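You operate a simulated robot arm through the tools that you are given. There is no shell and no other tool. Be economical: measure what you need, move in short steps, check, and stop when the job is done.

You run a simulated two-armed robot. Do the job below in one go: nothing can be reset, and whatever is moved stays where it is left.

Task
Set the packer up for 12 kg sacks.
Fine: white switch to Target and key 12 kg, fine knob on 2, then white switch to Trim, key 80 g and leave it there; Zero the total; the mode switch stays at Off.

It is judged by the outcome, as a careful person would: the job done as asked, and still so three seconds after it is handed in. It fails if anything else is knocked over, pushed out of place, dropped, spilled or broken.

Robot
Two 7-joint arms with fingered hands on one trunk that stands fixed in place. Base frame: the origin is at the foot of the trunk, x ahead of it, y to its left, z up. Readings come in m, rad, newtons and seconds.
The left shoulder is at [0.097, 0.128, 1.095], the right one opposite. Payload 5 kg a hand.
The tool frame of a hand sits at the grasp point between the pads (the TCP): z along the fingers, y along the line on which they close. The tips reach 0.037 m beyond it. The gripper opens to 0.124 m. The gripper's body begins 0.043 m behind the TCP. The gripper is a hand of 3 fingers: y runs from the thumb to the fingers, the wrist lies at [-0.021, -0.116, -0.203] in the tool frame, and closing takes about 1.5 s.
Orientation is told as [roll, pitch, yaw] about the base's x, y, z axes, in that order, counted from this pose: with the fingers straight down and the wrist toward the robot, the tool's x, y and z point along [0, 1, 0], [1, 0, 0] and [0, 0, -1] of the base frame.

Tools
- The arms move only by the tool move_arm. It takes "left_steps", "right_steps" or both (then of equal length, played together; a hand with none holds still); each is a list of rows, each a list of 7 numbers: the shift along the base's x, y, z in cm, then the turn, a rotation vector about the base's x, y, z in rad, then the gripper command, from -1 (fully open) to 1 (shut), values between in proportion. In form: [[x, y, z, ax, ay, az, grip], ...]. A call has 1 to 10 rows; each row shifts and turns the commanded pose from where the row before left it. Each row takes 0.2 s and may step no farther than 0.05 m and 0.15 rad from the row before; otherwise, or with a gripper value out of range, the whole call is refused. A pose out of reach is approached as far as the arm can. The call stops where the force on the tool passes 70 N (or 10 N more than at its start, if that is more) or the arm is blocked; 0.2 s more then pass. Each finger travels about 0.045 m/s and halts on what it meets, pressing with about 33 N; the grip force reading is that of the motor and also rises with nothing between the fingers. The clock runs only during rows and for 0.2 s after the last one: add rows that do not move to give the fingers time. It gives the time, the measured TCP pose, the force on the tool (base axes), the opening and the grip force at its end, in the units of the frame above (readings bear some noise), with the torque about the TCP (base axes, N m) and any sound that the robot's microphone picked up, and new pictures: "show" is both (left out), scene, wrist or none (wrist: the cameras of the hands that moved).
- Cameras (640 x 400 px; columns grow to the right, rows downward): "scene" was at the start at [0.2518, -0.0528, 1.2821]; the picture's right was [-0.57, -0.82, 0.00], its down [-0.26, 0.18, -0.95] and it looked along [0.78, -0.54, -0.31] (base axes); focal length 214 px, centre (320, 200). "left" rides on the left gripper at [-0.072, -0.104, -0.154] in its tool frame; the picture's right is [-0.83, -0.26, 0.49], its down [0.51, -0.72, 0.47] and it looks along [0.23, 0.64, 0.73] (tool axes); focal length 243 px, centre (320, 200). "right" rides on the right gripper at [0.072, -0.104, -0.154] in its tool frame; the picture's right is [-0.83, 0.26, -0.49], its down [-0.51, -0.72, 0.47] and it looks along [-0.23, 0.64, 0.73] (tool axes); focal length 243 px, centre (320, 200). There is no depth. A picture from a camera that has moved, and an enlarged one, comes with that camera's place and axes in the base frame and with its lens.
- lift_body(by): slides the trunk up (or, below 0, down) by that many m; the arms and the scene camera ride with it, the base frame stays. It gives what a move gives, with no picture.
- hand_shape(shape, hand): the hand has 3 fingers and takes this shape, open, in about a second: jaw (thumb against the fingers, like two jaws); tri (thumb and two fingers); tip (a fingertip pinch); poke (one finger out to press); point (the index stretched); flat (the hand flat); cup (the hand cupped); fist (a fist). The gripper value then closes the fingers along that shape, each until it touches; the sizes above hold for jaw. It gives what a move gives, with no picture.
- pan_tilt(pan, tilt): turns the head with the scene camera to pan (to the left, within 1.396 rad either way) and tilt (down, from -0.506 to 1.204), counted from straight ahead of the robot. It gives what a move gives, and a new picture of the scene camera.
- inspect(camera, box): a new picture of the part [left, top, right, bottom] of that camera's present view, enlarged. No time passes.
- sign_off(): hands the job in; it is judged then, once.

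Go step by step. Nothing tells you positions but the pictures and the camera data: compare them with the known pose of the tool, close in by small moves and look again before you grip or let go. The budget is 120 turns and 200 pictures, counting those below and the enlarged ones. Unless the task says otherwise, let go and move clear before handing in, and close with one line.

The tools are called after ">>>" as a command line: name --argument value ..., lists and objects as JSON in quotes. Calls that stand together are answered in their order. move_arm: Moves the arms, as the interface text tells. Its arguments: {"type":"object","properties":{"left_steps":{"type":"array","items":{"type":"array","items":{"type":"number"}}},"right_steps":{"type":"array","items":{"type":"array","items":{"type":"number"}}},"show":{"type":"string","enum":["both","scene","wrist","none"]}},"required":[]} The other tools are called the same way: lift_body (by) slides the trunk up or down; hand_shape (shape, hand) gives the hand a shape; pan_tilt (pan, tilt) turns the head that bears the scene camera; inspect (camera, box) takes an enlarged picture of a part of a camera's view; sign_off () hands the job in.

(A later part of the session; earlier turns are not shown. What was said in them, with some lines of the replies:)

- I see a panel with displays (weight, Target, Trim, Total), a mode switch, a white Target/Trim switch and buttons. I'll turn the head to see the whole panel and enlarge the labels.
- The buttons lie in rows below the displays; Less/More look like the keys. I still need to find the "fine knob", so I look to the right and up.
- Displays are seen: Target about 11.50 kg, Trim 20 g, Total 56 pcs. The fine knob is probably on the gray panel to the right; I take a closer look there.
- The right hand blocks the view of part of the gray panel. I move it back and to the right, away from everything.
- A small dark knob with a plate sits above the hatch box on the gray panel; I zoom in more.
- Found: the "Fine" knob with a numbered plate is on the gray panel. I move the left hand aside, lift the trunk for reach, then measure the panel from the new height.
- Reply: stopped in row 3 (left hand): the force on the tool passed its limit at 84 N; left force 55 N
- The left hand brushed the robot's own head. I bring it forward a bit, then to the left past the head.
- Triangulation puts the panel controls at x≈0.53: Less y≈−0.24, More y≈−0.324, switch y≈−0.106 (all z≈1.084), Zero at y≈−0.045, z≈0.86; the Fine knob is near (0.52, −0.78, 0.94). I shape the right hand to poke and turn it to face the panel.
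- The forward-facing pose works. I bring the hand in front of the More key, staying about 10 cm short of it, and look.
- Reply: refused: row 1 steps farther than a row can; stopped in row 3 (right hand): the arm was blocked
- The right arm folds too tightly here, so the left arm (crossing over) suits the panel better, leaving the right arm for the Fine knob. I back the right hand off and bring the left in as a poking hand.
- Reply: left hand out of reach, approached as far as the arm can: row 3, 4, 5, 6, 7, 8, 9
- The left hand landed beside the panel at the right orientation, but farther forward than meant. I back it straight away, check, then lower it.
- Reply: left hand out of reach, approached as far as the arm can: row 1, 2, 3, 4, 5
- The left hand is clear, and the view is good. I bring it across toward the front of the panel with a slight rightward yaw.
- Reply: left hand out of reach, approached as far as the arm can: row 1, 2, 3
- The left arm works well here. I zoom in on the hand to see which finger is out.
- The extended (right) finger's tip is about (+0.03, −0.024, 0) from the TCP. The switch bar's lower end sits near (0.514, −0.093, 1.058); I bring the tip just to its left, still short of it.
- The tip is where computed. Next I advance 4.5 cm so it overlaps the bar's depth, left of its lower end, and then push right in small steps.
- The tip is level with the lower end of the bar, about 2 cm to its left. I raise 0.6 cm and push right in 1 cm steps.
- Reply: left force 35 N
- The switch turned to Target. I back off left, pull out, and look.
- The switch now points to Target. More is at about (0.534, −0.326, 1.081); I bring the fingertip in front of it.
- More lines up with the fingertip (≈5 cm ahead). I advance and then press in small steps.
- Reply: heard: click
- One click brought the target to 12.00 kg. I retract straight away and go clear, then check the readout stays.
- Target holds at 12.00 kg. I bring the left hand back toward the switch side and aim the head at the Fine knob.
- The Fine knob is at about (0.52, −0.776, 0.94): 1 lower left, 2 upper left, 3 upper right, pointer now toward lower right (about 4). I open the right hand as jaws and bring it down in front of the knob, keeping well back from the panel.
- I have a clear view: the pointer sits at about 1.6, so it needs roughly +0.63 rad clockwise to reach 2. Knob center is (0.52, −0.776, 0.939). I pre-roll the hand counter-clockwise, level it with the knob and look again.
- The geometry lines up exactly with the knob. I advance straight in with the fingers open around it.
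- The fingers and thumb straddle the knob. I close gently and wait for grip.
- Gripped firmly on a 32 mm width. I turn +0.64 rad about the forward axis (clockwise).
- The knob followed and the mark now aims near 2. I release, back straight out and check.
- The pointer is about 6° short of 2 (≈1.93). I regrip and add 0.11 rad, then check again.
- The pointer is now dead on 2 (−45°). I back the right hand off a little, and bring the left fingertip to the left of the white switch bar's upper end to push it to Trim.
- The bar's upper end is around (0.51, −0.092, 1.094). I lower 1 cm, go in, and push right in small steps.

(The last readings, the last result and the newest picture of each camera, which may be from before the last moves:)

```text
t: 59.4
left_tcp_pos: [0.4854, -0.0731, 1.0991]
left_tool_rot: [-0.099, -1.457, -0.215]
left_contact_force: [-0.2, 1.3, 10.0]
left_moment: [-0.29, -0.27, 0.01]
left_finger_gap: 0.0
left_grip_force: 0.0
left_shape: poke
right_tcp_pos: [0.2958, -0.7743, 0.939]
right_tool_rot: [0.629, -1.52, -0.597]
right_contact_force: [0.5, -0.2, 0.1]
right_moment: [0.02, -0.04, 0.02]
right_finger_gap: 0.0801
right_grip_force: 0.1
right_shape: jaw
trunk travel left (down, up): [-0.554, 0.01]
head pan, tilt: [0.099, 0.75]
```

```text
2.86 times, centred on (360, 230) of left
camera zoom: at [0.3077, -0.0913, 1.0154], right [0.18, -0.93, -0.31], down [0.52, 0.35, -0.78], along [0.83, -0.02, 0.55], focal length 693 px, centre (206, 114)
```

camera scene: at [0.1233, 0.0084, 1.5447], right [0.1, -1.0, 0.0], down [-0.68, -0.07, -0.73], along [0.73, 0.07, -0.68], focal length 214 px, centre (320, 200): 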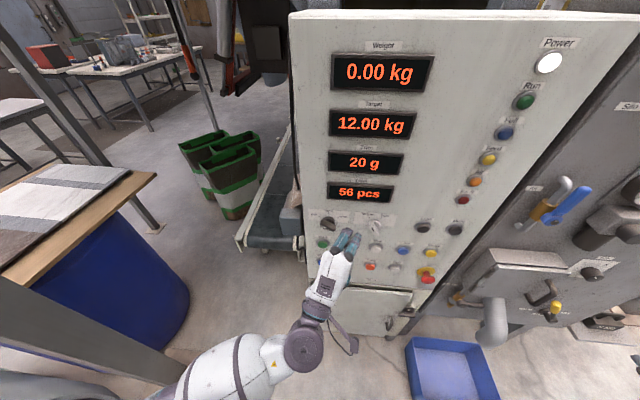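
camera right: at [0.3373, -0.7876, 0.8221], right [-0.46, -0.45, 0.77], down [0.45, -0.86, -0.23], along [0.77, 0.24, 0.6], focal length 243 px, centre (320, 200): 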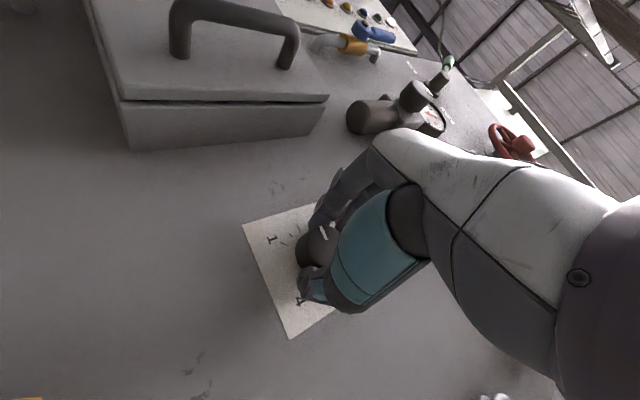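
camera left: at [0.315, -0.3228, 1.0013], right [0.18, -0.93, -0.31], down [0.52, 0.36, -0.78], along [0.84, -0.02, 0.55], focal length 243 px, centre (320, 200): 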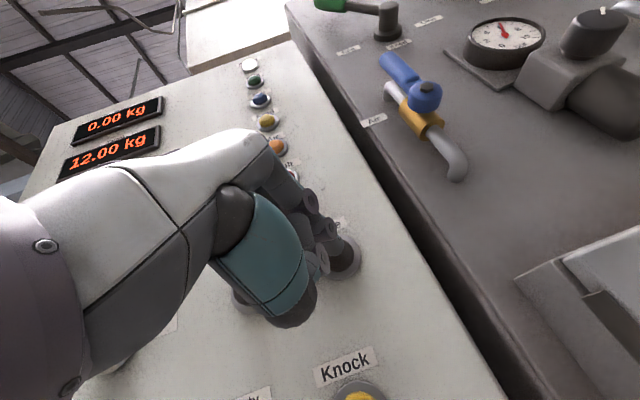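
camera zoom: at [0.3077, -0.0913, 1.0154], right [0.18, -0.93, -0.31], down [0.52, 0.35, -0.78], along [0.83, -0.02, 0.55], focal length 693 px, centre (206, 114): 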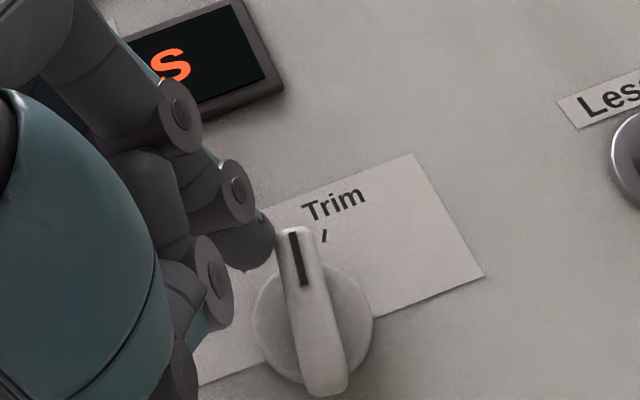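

The bar has nearly reached Trim; I push a little further and lift slightly to ease the vertical contact.

>>> move_arm --left_steps '[[0, -0.5, 0, 0, 0, 0, -1], [0, -0.5, 0, 0, 0, 0, -1], [0, -0.4, 0, 0, 0, 0, -1]]' --show "none"

>>> inspect --camera "left" --box '[260, 160, 460, 300]'

```text
t: 60.2
left_tcp_pos: [0.4872, -0.083, 1.0978]
left_tool_rot: [-0.117, -1.456, -0.195]
left_contact_force: [-2.8, 17.5, 14.0]
left_moment: [-0.26, -0.37, 0.29]
left_finger_gap: 0.0
left_grip_force: 0.1
left_shape: poke
right_tcp_pos: [0.296, -0.7727, 0.9413]
right_tool_rot: [0.584, -1.521, -0.555]
right_contact_force: [-0.7, 0.2, -0.1]
right_moment: [-0.02, 0.01, 0.01]
right_finger_gap: 0.0802
right_grip_force: 0.2
right_shape: jaw
trunk travel left (down, up): [-0.554, 0.01]
head pan, tilt: [0.099, 0.75]
```

```text
2.86 times, centred on (360, 230) of left
camera zoom: at [0.3079, -0.102, 1.0148], right [0.18, -0.93, -0.3], down [0.52, 0.35, -0.78], along [0.83, -0.02, 0.55], focal length 693 px, centre (206, 114)
```

zoom: 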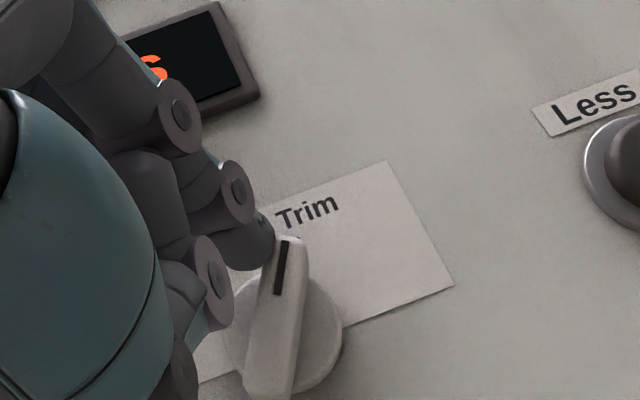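

Now it is against its Trim stop. I back off to the left and out, then check.

>>> move_arm --left_steps '[[0, 1, 0.5, 0, 0, 0, -1], [0, 2, 0, 0, 0, 0, -1], [-2.5, 0, 0, 0, 0, 0, -1], [-3, 0, 0, 0, 0, 0, -1], [0, 0, 0, 0, 0, 0, -1]]' --show "none"

>>> inspect --camera "scene" --box '[310, 200, 410, 260]'

```text
t: 61.4
left_tcp_pos: [0.4332, -0.0561, 1.1024]
left_tool_rot: [-0.097, -1.453, -0.219]
left_contact_force: [0.2, -1.1, -0.3]
left_moment: [0.01, 0.01, -0.03]
left_finger_gap: 0.0002
left_grip_force: 0.0
left_shape: poke
right_tcp_pos: [0.2975, -0.7752, 0.9399]
right_tool_rot: [0.6, -1.519, -0.571]
right_contact_force: [0.3, 0.1, 0.0]
right_moment: [-0.04, -0.02, 0.01]
right_finger_gap: 0.0804
right_grip_force: 0.1
right_shape: jaw
trunk travel left (down, up): [-0.554, 0.01]
head pan, tilt: [0.099, 0.75]
```

```text
6.40 times, centred on (360, 230) of scene
camera zoom: at [0.1242, 0.0088, 1.5446], right [0.1, -1.0, 0.0], down [-0.68, -0.07, -0.73], along [0.73, 0.07, -0.68], focal length 1373 px, centre (64, 8)
```

zoom: 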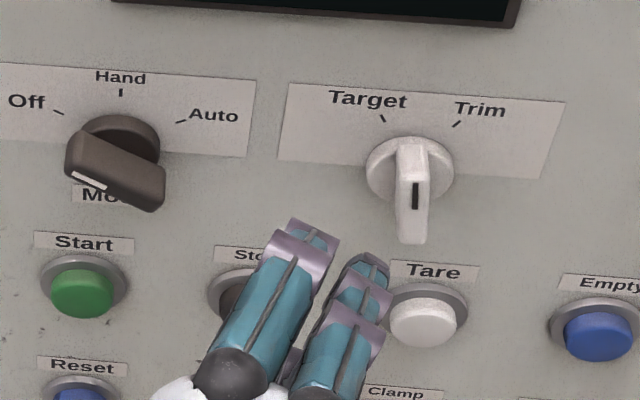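

The bar was dragged back to the middle as I withdrew (no firm detent). I push its upper end right again, farther this time, and withdraw straight backward so nothing drags it.

>>> move_arm --left_steps '[[2.5, 0.3, 0, 0, 0, 0, -1], [2.7, 0, 0, 0, 0, 0, -1], [0, -1, 0, 0, 0, 0, -1], [0, -1, 0, 0, 0, 0, -1], [0, -1, 0, 0, 0, 0, -1], [0, -1, 0, 0, 0, 0, -1]]' --show "none"

>>> inspect --camera "scene" --box '[310, 200, 410, 260]'

>>> inspect --camera "left" --box '[260, 160, 460, 300]'

```text
t: 62.8
left_tcp_pos: [0.4826, -0.0941, 1.1018]
left_tool_rot: [-0.097, -1.454, -0.221]
left_contact_force: [-8.1, 3.8, 3.0]
left_moment: [-0.03, -0.12, -0.01]
left_finger_gap: 0.0
left_grip_force: 0.1
left_shape: poke
right_tcp_pos: [0.2944, -0.7739, 0.9395]
right_tool_rot: [0.608, -1.52, -0.578]
right_contact_force: [-0.4, 0.2, -0.2]
right_moment: [-0.03, 0.0, -0.02]
right_finger_gap: 0.0802
right_grip_force: 0.1
right_shape: jaw
trunk travel left (down, up): [-0.554, 0.01]
head pan, tilt: [0.099, 0.75]
```

```text
6.40 times, centred on (360, 230) of scene
camera zoom: at [0.121, 0.0099, 1.5448], right [0.1, -1.0, 0.0], down [-0.68, -0.07, -0.73], along [0.73, 0.07, -0.68], focal length 1373 px, centre (64, 8)
```

zoom: 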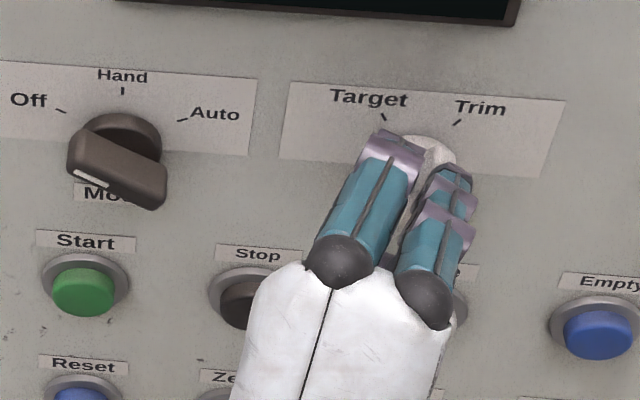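

```text
2.86 times, centred on (360, 230) of left
camera zoom: at [0.3026, -0.1112, 1.0184], right [0.18, -0.93, -0.31], down [0.52, 0.35, -0.78], along [0.84, -0.02, 0.55], focal length 693 px, centre (206, 114)
```

zoom: 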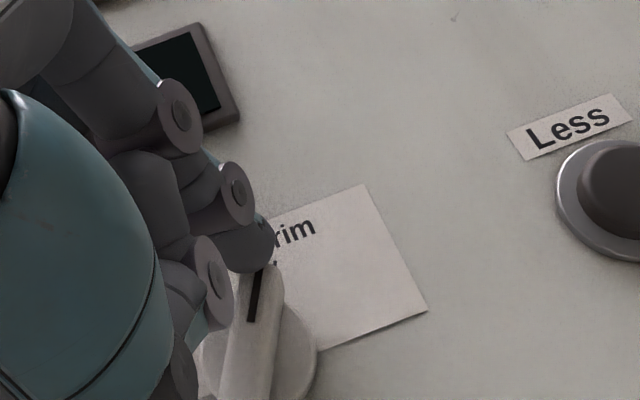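

>>> move_arm --left_steps '[[-2, 0, 0, 0, 0, 0, -1], [-3, 0, 0, 0, 0, 0, -1], [0, 3, 0, 0, 0, 0, -1], [0, 0, 0, 0, 0, 0, -1]]' --show "none"

>>> inspect --camera "scene" --box '[310, 200, 410, 260]'

>>> inspect --camera "left" --box '[260, 160, 460, 300]'

```text
t: 63.8
left_tcp_pos: [0.4323, -0.0632, 1.1017]
left_tool_rot: [-0.092, -1.453, -0.226]
left_contact_force: [-0.3, 0.4, 0.0]
left_moment: [0.03, -0.01, 0.02]
left_finger_gap: 0.0
left_grip_force: 0.0
left_shape: poke
right_tcp_pos: [0.2958, -0.7742, 0.9394]
right_tool_rot: [0.626, -1.518, -0.597]
right_contact_force: [0.8, 0.0, -0.5]
right_moment: [0.0, 0.0, 0.01]
right_finger_gap: 0.0805
right_grip_force: 0.1
right_shape: jaw
trunk travel left (down, up): [-0.554, 0.01]
head pan, tilt: [0.099, 0.75]
```

```text
6.40 times, centred on (360, 230) of scene
camera zoom: at [0.1224, 0.0075, 1.5447], right [0.1, -1.0, 0.0], down [-0.68, -0.07, -0.73], along [0.73, 0.07, -0.68], focal length 1373 px, centre (64, 8)
```

zoom: 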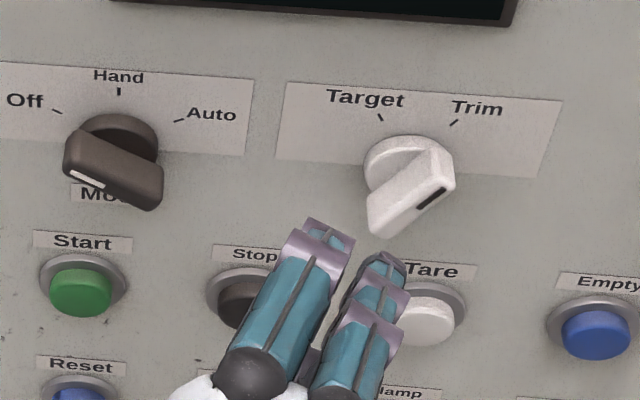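

```text
2.86 times, centred on (360, 230) of left
camera zoom: at [0.2542, -0.082, 1.0183], right [0.18, -0.93, -0.31], down [0.52, 0.36, -0.78], along [0.84, -0.02, 0.55], focal length 693 px, centre (206, 114)
```

zoom: 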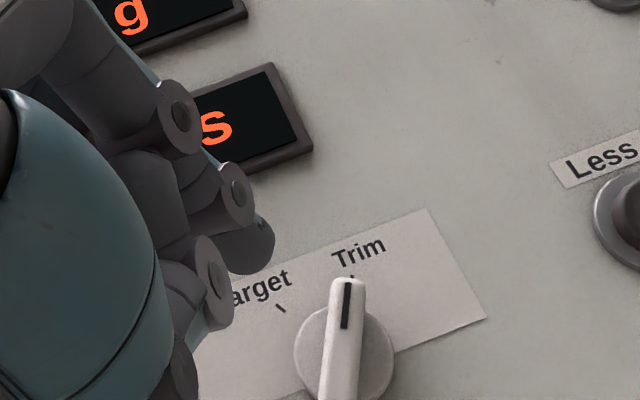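

The white switch is at Trim, matching its starting look. Next I go to More and press it for the trim.

>>> move_arm --left_steps '[[-2, -2, 0, 0, 0, 0, -1], [0, -4, -0.4, 0, 0, 0, -1], [0, -4, -0.4, 0, 0, 0, -1], [0, -4, -0.4, 0, 0, 0, -1], [0, -4, -0.4, 0, 0, 0, -1], [0, -4, -0.1, 0, 0, 0, -1], [2, -2.2, 0, 0, 0, 0, -1], [2.5, 0, 0, 0, 0, 0, -1], [0, 0, 0, 0, 0, 0, -1]]' --show "none"

>>> move_arm --left_steps '[[2, 0, 0, 0, 0, 0, -1], [1.8, 0, 0, 0, 0, 0, -1], [-3, 0, 0, 0, 0, 0, -1]]' --show "none"

>>> inspect --camera "scene" --box '[310, 90, 510, 250]'

```text
t: 65.8
left_tcp_pos: [0.4579, -0.3055, 1.0859]
left_tool_rot: [-0.096, -1.453, -0.218]
left_contact_force: [0.0, 0.2, -0.4]
left_moment: [0.01, 0.02, 0.02]
left_finger_gap: 0.0
left_grip_force: 0.0
left_shape: poke
right_tcp_pos: [0.2955, -0.7763, 0.9394]
right_tool_rot: [0.621, -1.519, -0.591]
right_contact_force: [0.3, 0.4, 0.0]
right_moment: [0.03, 0.02, 0.0]
right_finger_gap: 0.0802
right_grip_force: 0.2
right_shape: jaw
trunk travel left (down, up): [-0.554, 0.01]
head pan, tilt: [0.099, 0.75]
```

```text
t: 66.6
left_tcp_pos: [0.4655, -0.3056, 1.0851]
left_tool_rot: [-0.092, -1.453, -0.223]
left_contact_force: [0.2, -0.1, 0.8]
left_moment: [-0.02, 0.03, 0.01]
left_finger_gap: 0.0002
left_grip_force: 0.1
left_shape: poke
right_tcp_pos: [0.2954, -0.7747, 0.9393]
right_tool_rot: [0.62, -1.52, -0.59]
right_contact_force: [-1.0, 0.2, 1.0]
right_moment: [-0.04, 0.01, -0.02]
right_finger_gap: 0.0803
right_grip_force: 0.0
right_shape: jaw
trunk travel left (down, up): [-0.554, 0.01]
head pan, tilt: [0.099, 0.75]
heard: click
```

```text
2.50 times, centred on (410, 170) of scene
camera zoom: at [0.1215, 0.0087, 1.5448], right [0.1, -1.0, 0.0], down [-0.68, -0.07, -0.73], along [0.73, 0.07, -0.68], focal length 536 px, centre (95, 275)
```

zoom: 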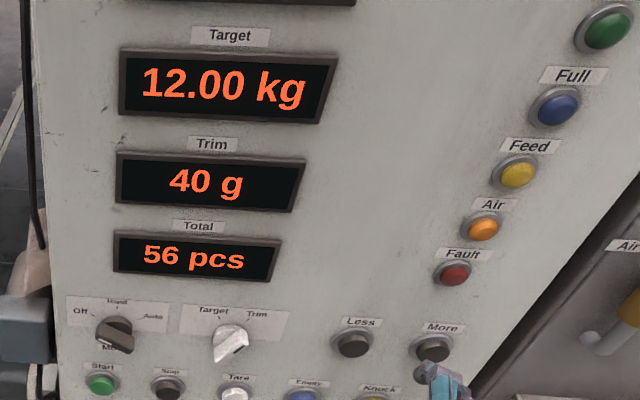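

20 g per click; the trim is now 40 g, so two more clicks.

>>> move_arm --left_steps '[[1.2, 0, 0, 0, 0, 0, -1], [1.8, 0, 0, 0, 0, 0, -1], [-3, 0, 0, 0, 0, 0, -1], [0, 0, 0, 0, 0, 0, -1]]' --show "none"

>>> move_arm --left_steps '[[1.2, 0, 0, 0, 0, 0, -1], [1.8, 0, 0, 0, 0, 0, -1], [-3, 0, 0, 0, 0, 0, -1], [0, 0, 0, 0, 0, 0, -1]]' --show "none"

>>> inspect --camera "scene" --box '[310, 90, 510, 250]'

```text
t: 67.6
left_tcp_pos: [0.4666, -0.3061, 1.0835]
left_tool_rot: [-0.094, -1.452, -0.221]
left_contact_force: [0.6, -0.4, 0.2]
left_moment: [0.01, -0.01, -0.01]
left_finger_gap: 0.0
left_grip_force: 0.0
left_shape: poke
right_tcp_pos: [0.297, -0.7757, 0.9398]
right_tool_rot: [0.606, -1.518, -0.577]
right_contact_force: [0.1, -0.5, -0.5]
right_moment: [0.0, 0.03, 0.01]
right_finger_gap: 0.0799
right_grip_force: 0.0
right_shape: jaw
trunk travel left (down, up): [-0.554, 0.01]
head pan, tilt: [0.099, 0.75]
heard: click
```

```text
t: 68.6
left_tcp_pos: [0.4682, -0.3052, 1.0831]
left_tool_rot: [-0.093, -1.45, -0.22]
left_contact_force: [0.7, 0.0, 0.3]
left_moment: [-0.06, 0.02, 0.0]
left_finger_gap: 0.0
left_grip_force: 0.1
left_shape: poke
right_tcp_pos: [0.2978, -0.7749, 0.9388]
right_tool_rot: [0.606, -1.519, -0.575]
right_contact_force: [-0.6, -0.4, 0.0]
right_moment: [-0.01, -0.06, -0.03]
right_finger_gap: 0.0804
right_grip_force: 0.1
right_shape: jaw
trunk travel left (down, up): [-0.554, 0.01]
head pan, tilt: [0.099, 0.75]
heard: click
```

```text
2.50 times, centred on (410, 170) of scene
camera zoom: at [0.1246, 0.0084, 1.5446], right [0.1, -1.0, 0.0], down [-0.68, -0.07, -0.73], along [0.73, 0.07, -0.68], focal length 536 px, centre (95, 275)
```

zoom: 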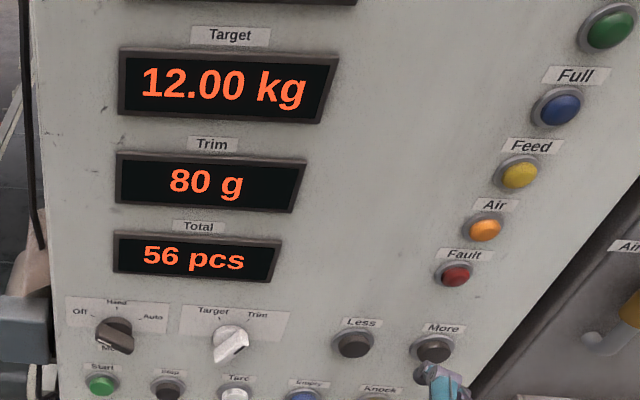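

Trim reads 80 g and Target 12.00 kg. Now the Zero key at (0.534, −0.046, 0.862): I back away and move in front of it.

>>> move_arm --left_steps '[[-4, 0, 0, 0, 0, 0, -1], [-3, 2, 0, 0, 0, 0, -1], [0, 3.3, -2.7, 0, 0, 0, -1], [0, 3.3, -2.7, 0, 0, 0, -1], [0, 3.3, -2.7, 0, 0, 0, -1], [0, 3.3, -2.7, 0, 0, 0, -1], [0, 3.3, -2.7, 0, 0, 0, -1], [0, 3.3, -2.7, 0, 0, 0, -1], [0, 3.2, -2.8, 0, 0, 0, -1], [0, 3.2, -2.8, 0, 0, 0, -1]]' --show "wrist"

>>> inspect --camera "scene" --box '[260, 200, 420, 300]'

```text
t: 70.8
left_tcp_pos: [0.3974, -0.0243, 0.8659]
left_tool_rot: [-0.103, -1.453, -0.213]
left_contact_force: [0.7, 0.5, 0.0]
left_moment: [0.01, -0.01, -0.05]
left_finger_gap: 0.0
left_grip_force: 0.1
left_shape: poke
right_tcp_pos: [0.2964, -0.7751, 0.941]
right_tool_rot: [0.6, -1.517, -0.572]
right_contact_force: [-0.2, -0.1, 0.5]
right_moment: [-0.02, 0.01, -0.01]
right_finger_gap: 0.0798
right_grip_force: 0.0
right_shape: jaw
trunk travel left (down, up): [-0.554, 0.01]
head pan, tilt: [0.099, 0.75]
camera left: at [0.2184, -0.0423, 0.7831], right [0.18, -0.93, -0.31], down [0.52, 0.35, -0.78], along [0.84, -0.02, 0.55], focal length 243 px, centre (320, 200)
```

left: 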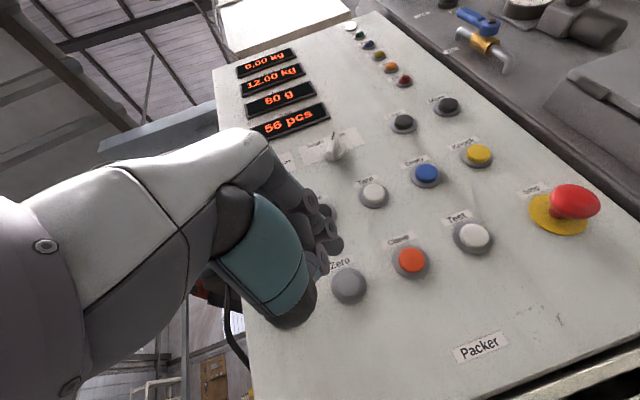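

```text
4.00 times, centred on (340, 250) of scene
camera zoom: at [0.1233, 0.0095, 1.5446], right [0.1, -1.0, 0.0], down [-0.68, -0.07, -0.73], along [0.73, 0.07, -0.68], focal length 858 px, centre (240, 0)
```

zoom: 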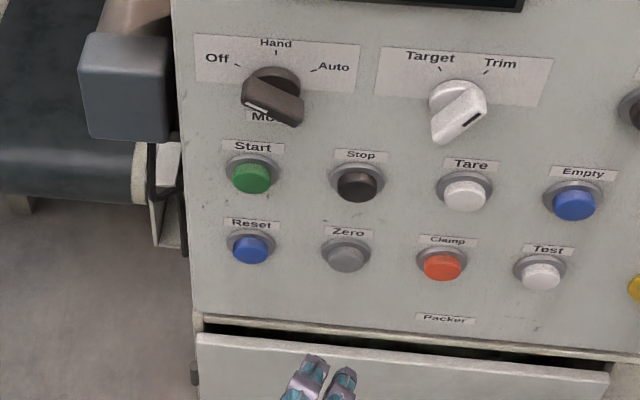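

Zero is straight ahead. I approach, press to the same depth as for More, and release.

>>> move_arm --left_steps '[[2.5, 0, -0.4, 0, 0, 0, -1], [2.5, 0, 0, 0, 0, 0, -1], [2, 0, 0, 0, 0, 0, -1], [0, 0, 0, 0, 0, 0, -1]]' --show "wrist"

>>> inspect --camera "scene" --box '[260, 200, 420, 300]'

```text
t: 71.8
left_tcp_pos: [0.4667, -0.0229, 0.863]
left_tool_rot: [-0.094, -1.452, -0.221]
left_contact_force: [-0.9, -0.1, -0.2]
left_moment: [-0.01, -0.03, 0.02]
left_finger_gap: 0.0
left_grip_force: 0.0
left_shape: poke
right_tcp_pos: [0.2968, -0.7747, 0.9404]
right_tool_rot: [0.61, -1.52, -0.582]
right_contact_force: [0.0, -0.1, -0.1]
right_moment: [-0.01, 0.04, -0.02]
right_finger_gap: 0.0798
right_grip_force: 0.1
right_shape: jaw
trunk travel left (down, up): [-0.554, 0.01]
head pan, tilt: [0.099, 0.75]
camera left: at [0.288, -0.0419, 0.7788], right [0.18, -0.93, -0.31], down [0.52, 0.36, -0.78], along [0.84, -0.02, 0.55], focal length 243 px, centre (320, 200)
```

left: 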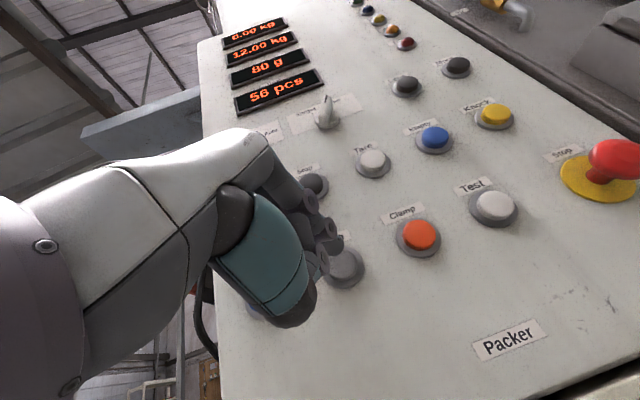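

```text
4.00 times, centred on (340, 250) of scene
camera zoom: at [0.123, 0.0087, 1.5447], right [0.1, -1.0, 0.0], down [-0.68, -0.07, -0.73], along [0.73, 0.07, -0.68], focal length 858 px, centre (240, 0)
```

zoom: 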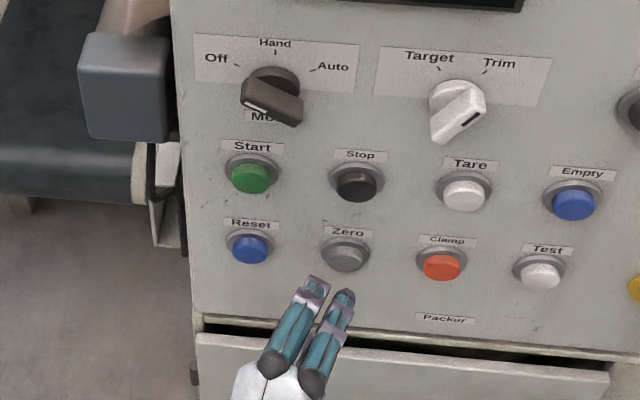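

>>> move_arm --left_steps '[[1.5, 0, 0, 0, 0, 0, -1], [1.4, 0, 0, 0, 0, 0, -1], [0, 0, 0, 0, 0, 0, -1], [-3, 0, 0, 0, 0, 0, -1]]' --show "scene"

```text
t: 72.8
left_tcp_pos: [0.4656, -0.024, 0.8632]
left_tool_rot: [-0.095, -1.454, -0.219]
left_contact_force: [0.8, -0.1, 0.8]
left_moment: [0.0, 0.02, -0.04]
left_finger_gap: 0.0
left_grip_force: 0.1
left_shape: poke
right_tcp_pos: [0.2949, -0.776, 0.9417]
right_tool_rot: [0.617, -1.519, -0.589]
right_contact_force: [0.2, -0.1, 0.6]
right_moment: [-0.01, 0.01, 0.02]
right_finger_gap: 0.0802
right_grip_force: 0.1
right_shape: jaw
trunk travel left (down, up): [-0.554, 0.01]
head pan, tilt: [0.099, 0.75]
heard: click
camera scene: at [0.122, 0.0087, 1.5447], right [0.1, -1.0, 0.0], down [-0.68, -0.07, -0.73], along [0.73, 0.07, -0.68], focal length 214 px, centre (320, 200)
```

scene: 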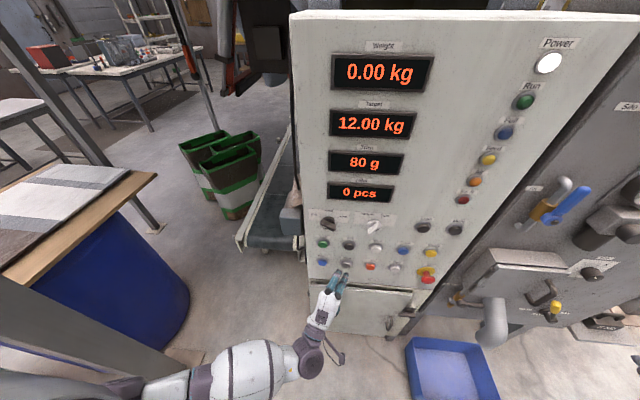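

Total is 0 pcs. I back the left hand clear and do a final check of displays, switches and knob.

>>> move_arm --left_steps '[[-3, 0, 0, 0, 0, 0, -1], [-3, 0, 0, 0, 0, 0, -1], [-3, 0, 0, 0, 0, 0, -1], [0, 0, 0, 0, 0, 0, -1]]' --show "none"

>>> inspect --camera "scene" --box '[300, 30, 500, 290]'

>>> inspect --camera "right" --box '[220, 200, 340, 320]'

```text
t: 73.8
left_tcp_pos: [0.3757, -0.0235, 0.8621]
left_tool_rot: [-0.095, -1.453, -0.22]
left_contact_force: [0.3, 0.6, 0.6]
left_moment: [-0.01, -0.01, 0.02]
left_finger_gap: 0.0001
left_grip_force: 0.0
left_shape: poke
right_tcp_pos: [0.2962, -0.7738, 0.94]
right_tool_rot: [0.61, -1.518, -0.581]
right_contact_force: [0.0, 0.3, 0.3]
right_moment: [-0.01, 0.01, -0.01]
right_finger_gap: 0.0802
right_grip_force: 0.0
right_shape: jaw
trunk travel left (down, up): [-0.554, 0.01]
head pan, tilt: [0.099, 0.75]
```

```text
1.54 times, centred on (400, 160) of scene
camera zoom: at [0.1235, 0.0085, 1.5447], right [0.1, -1.0, 0.0], down [-0.68, -0.07, -0.73], along [0.73, 0.07, -0.68], focal length 330 px, centre (197, 262)
```

zoom: 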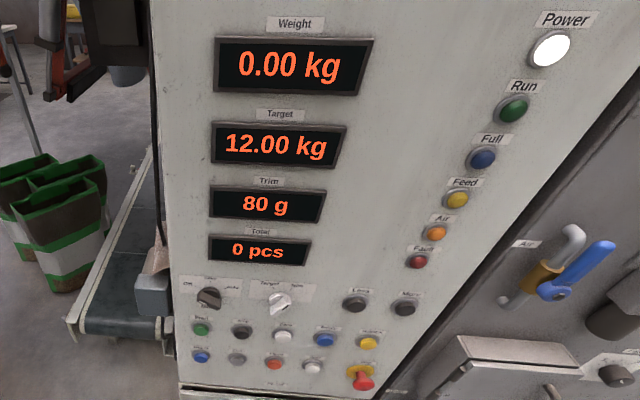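

```text
3.33 times, centred on (280, 260) of right
camera zoom: at [0.1369, -0.7032, 0.8444], right [-0.46, -0.85, 0.26], down [0.45, -0.47, -0.76], along [0.77, -0.23, 0.6], focal length 809 px, centre (453, 0)
```

zoom: 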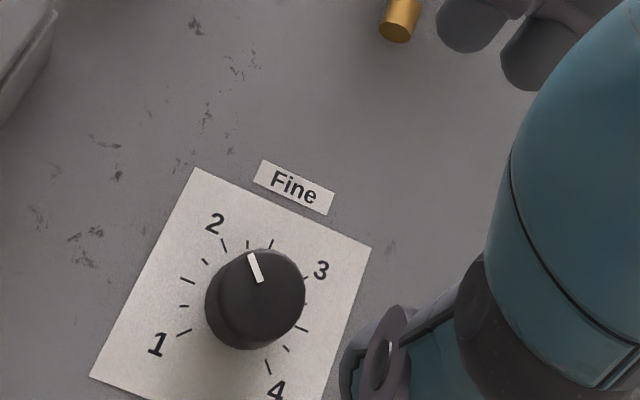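

Everything reads as asked: Target 12.00 kg, Trim 80 g, Total 0, fine knob on 2, white switch on Trim, mode at Off, and both hands are clear. I hand it in.

>>> sign_off

```text
The job is handed in.
```

The packer is set up for 12 kg sacks: Target reads 12.00 kg, Trim 80 g and Total 0 pcs. The fine knob is on 2, the white switch is on Trim, and the mode switch was left at Off.
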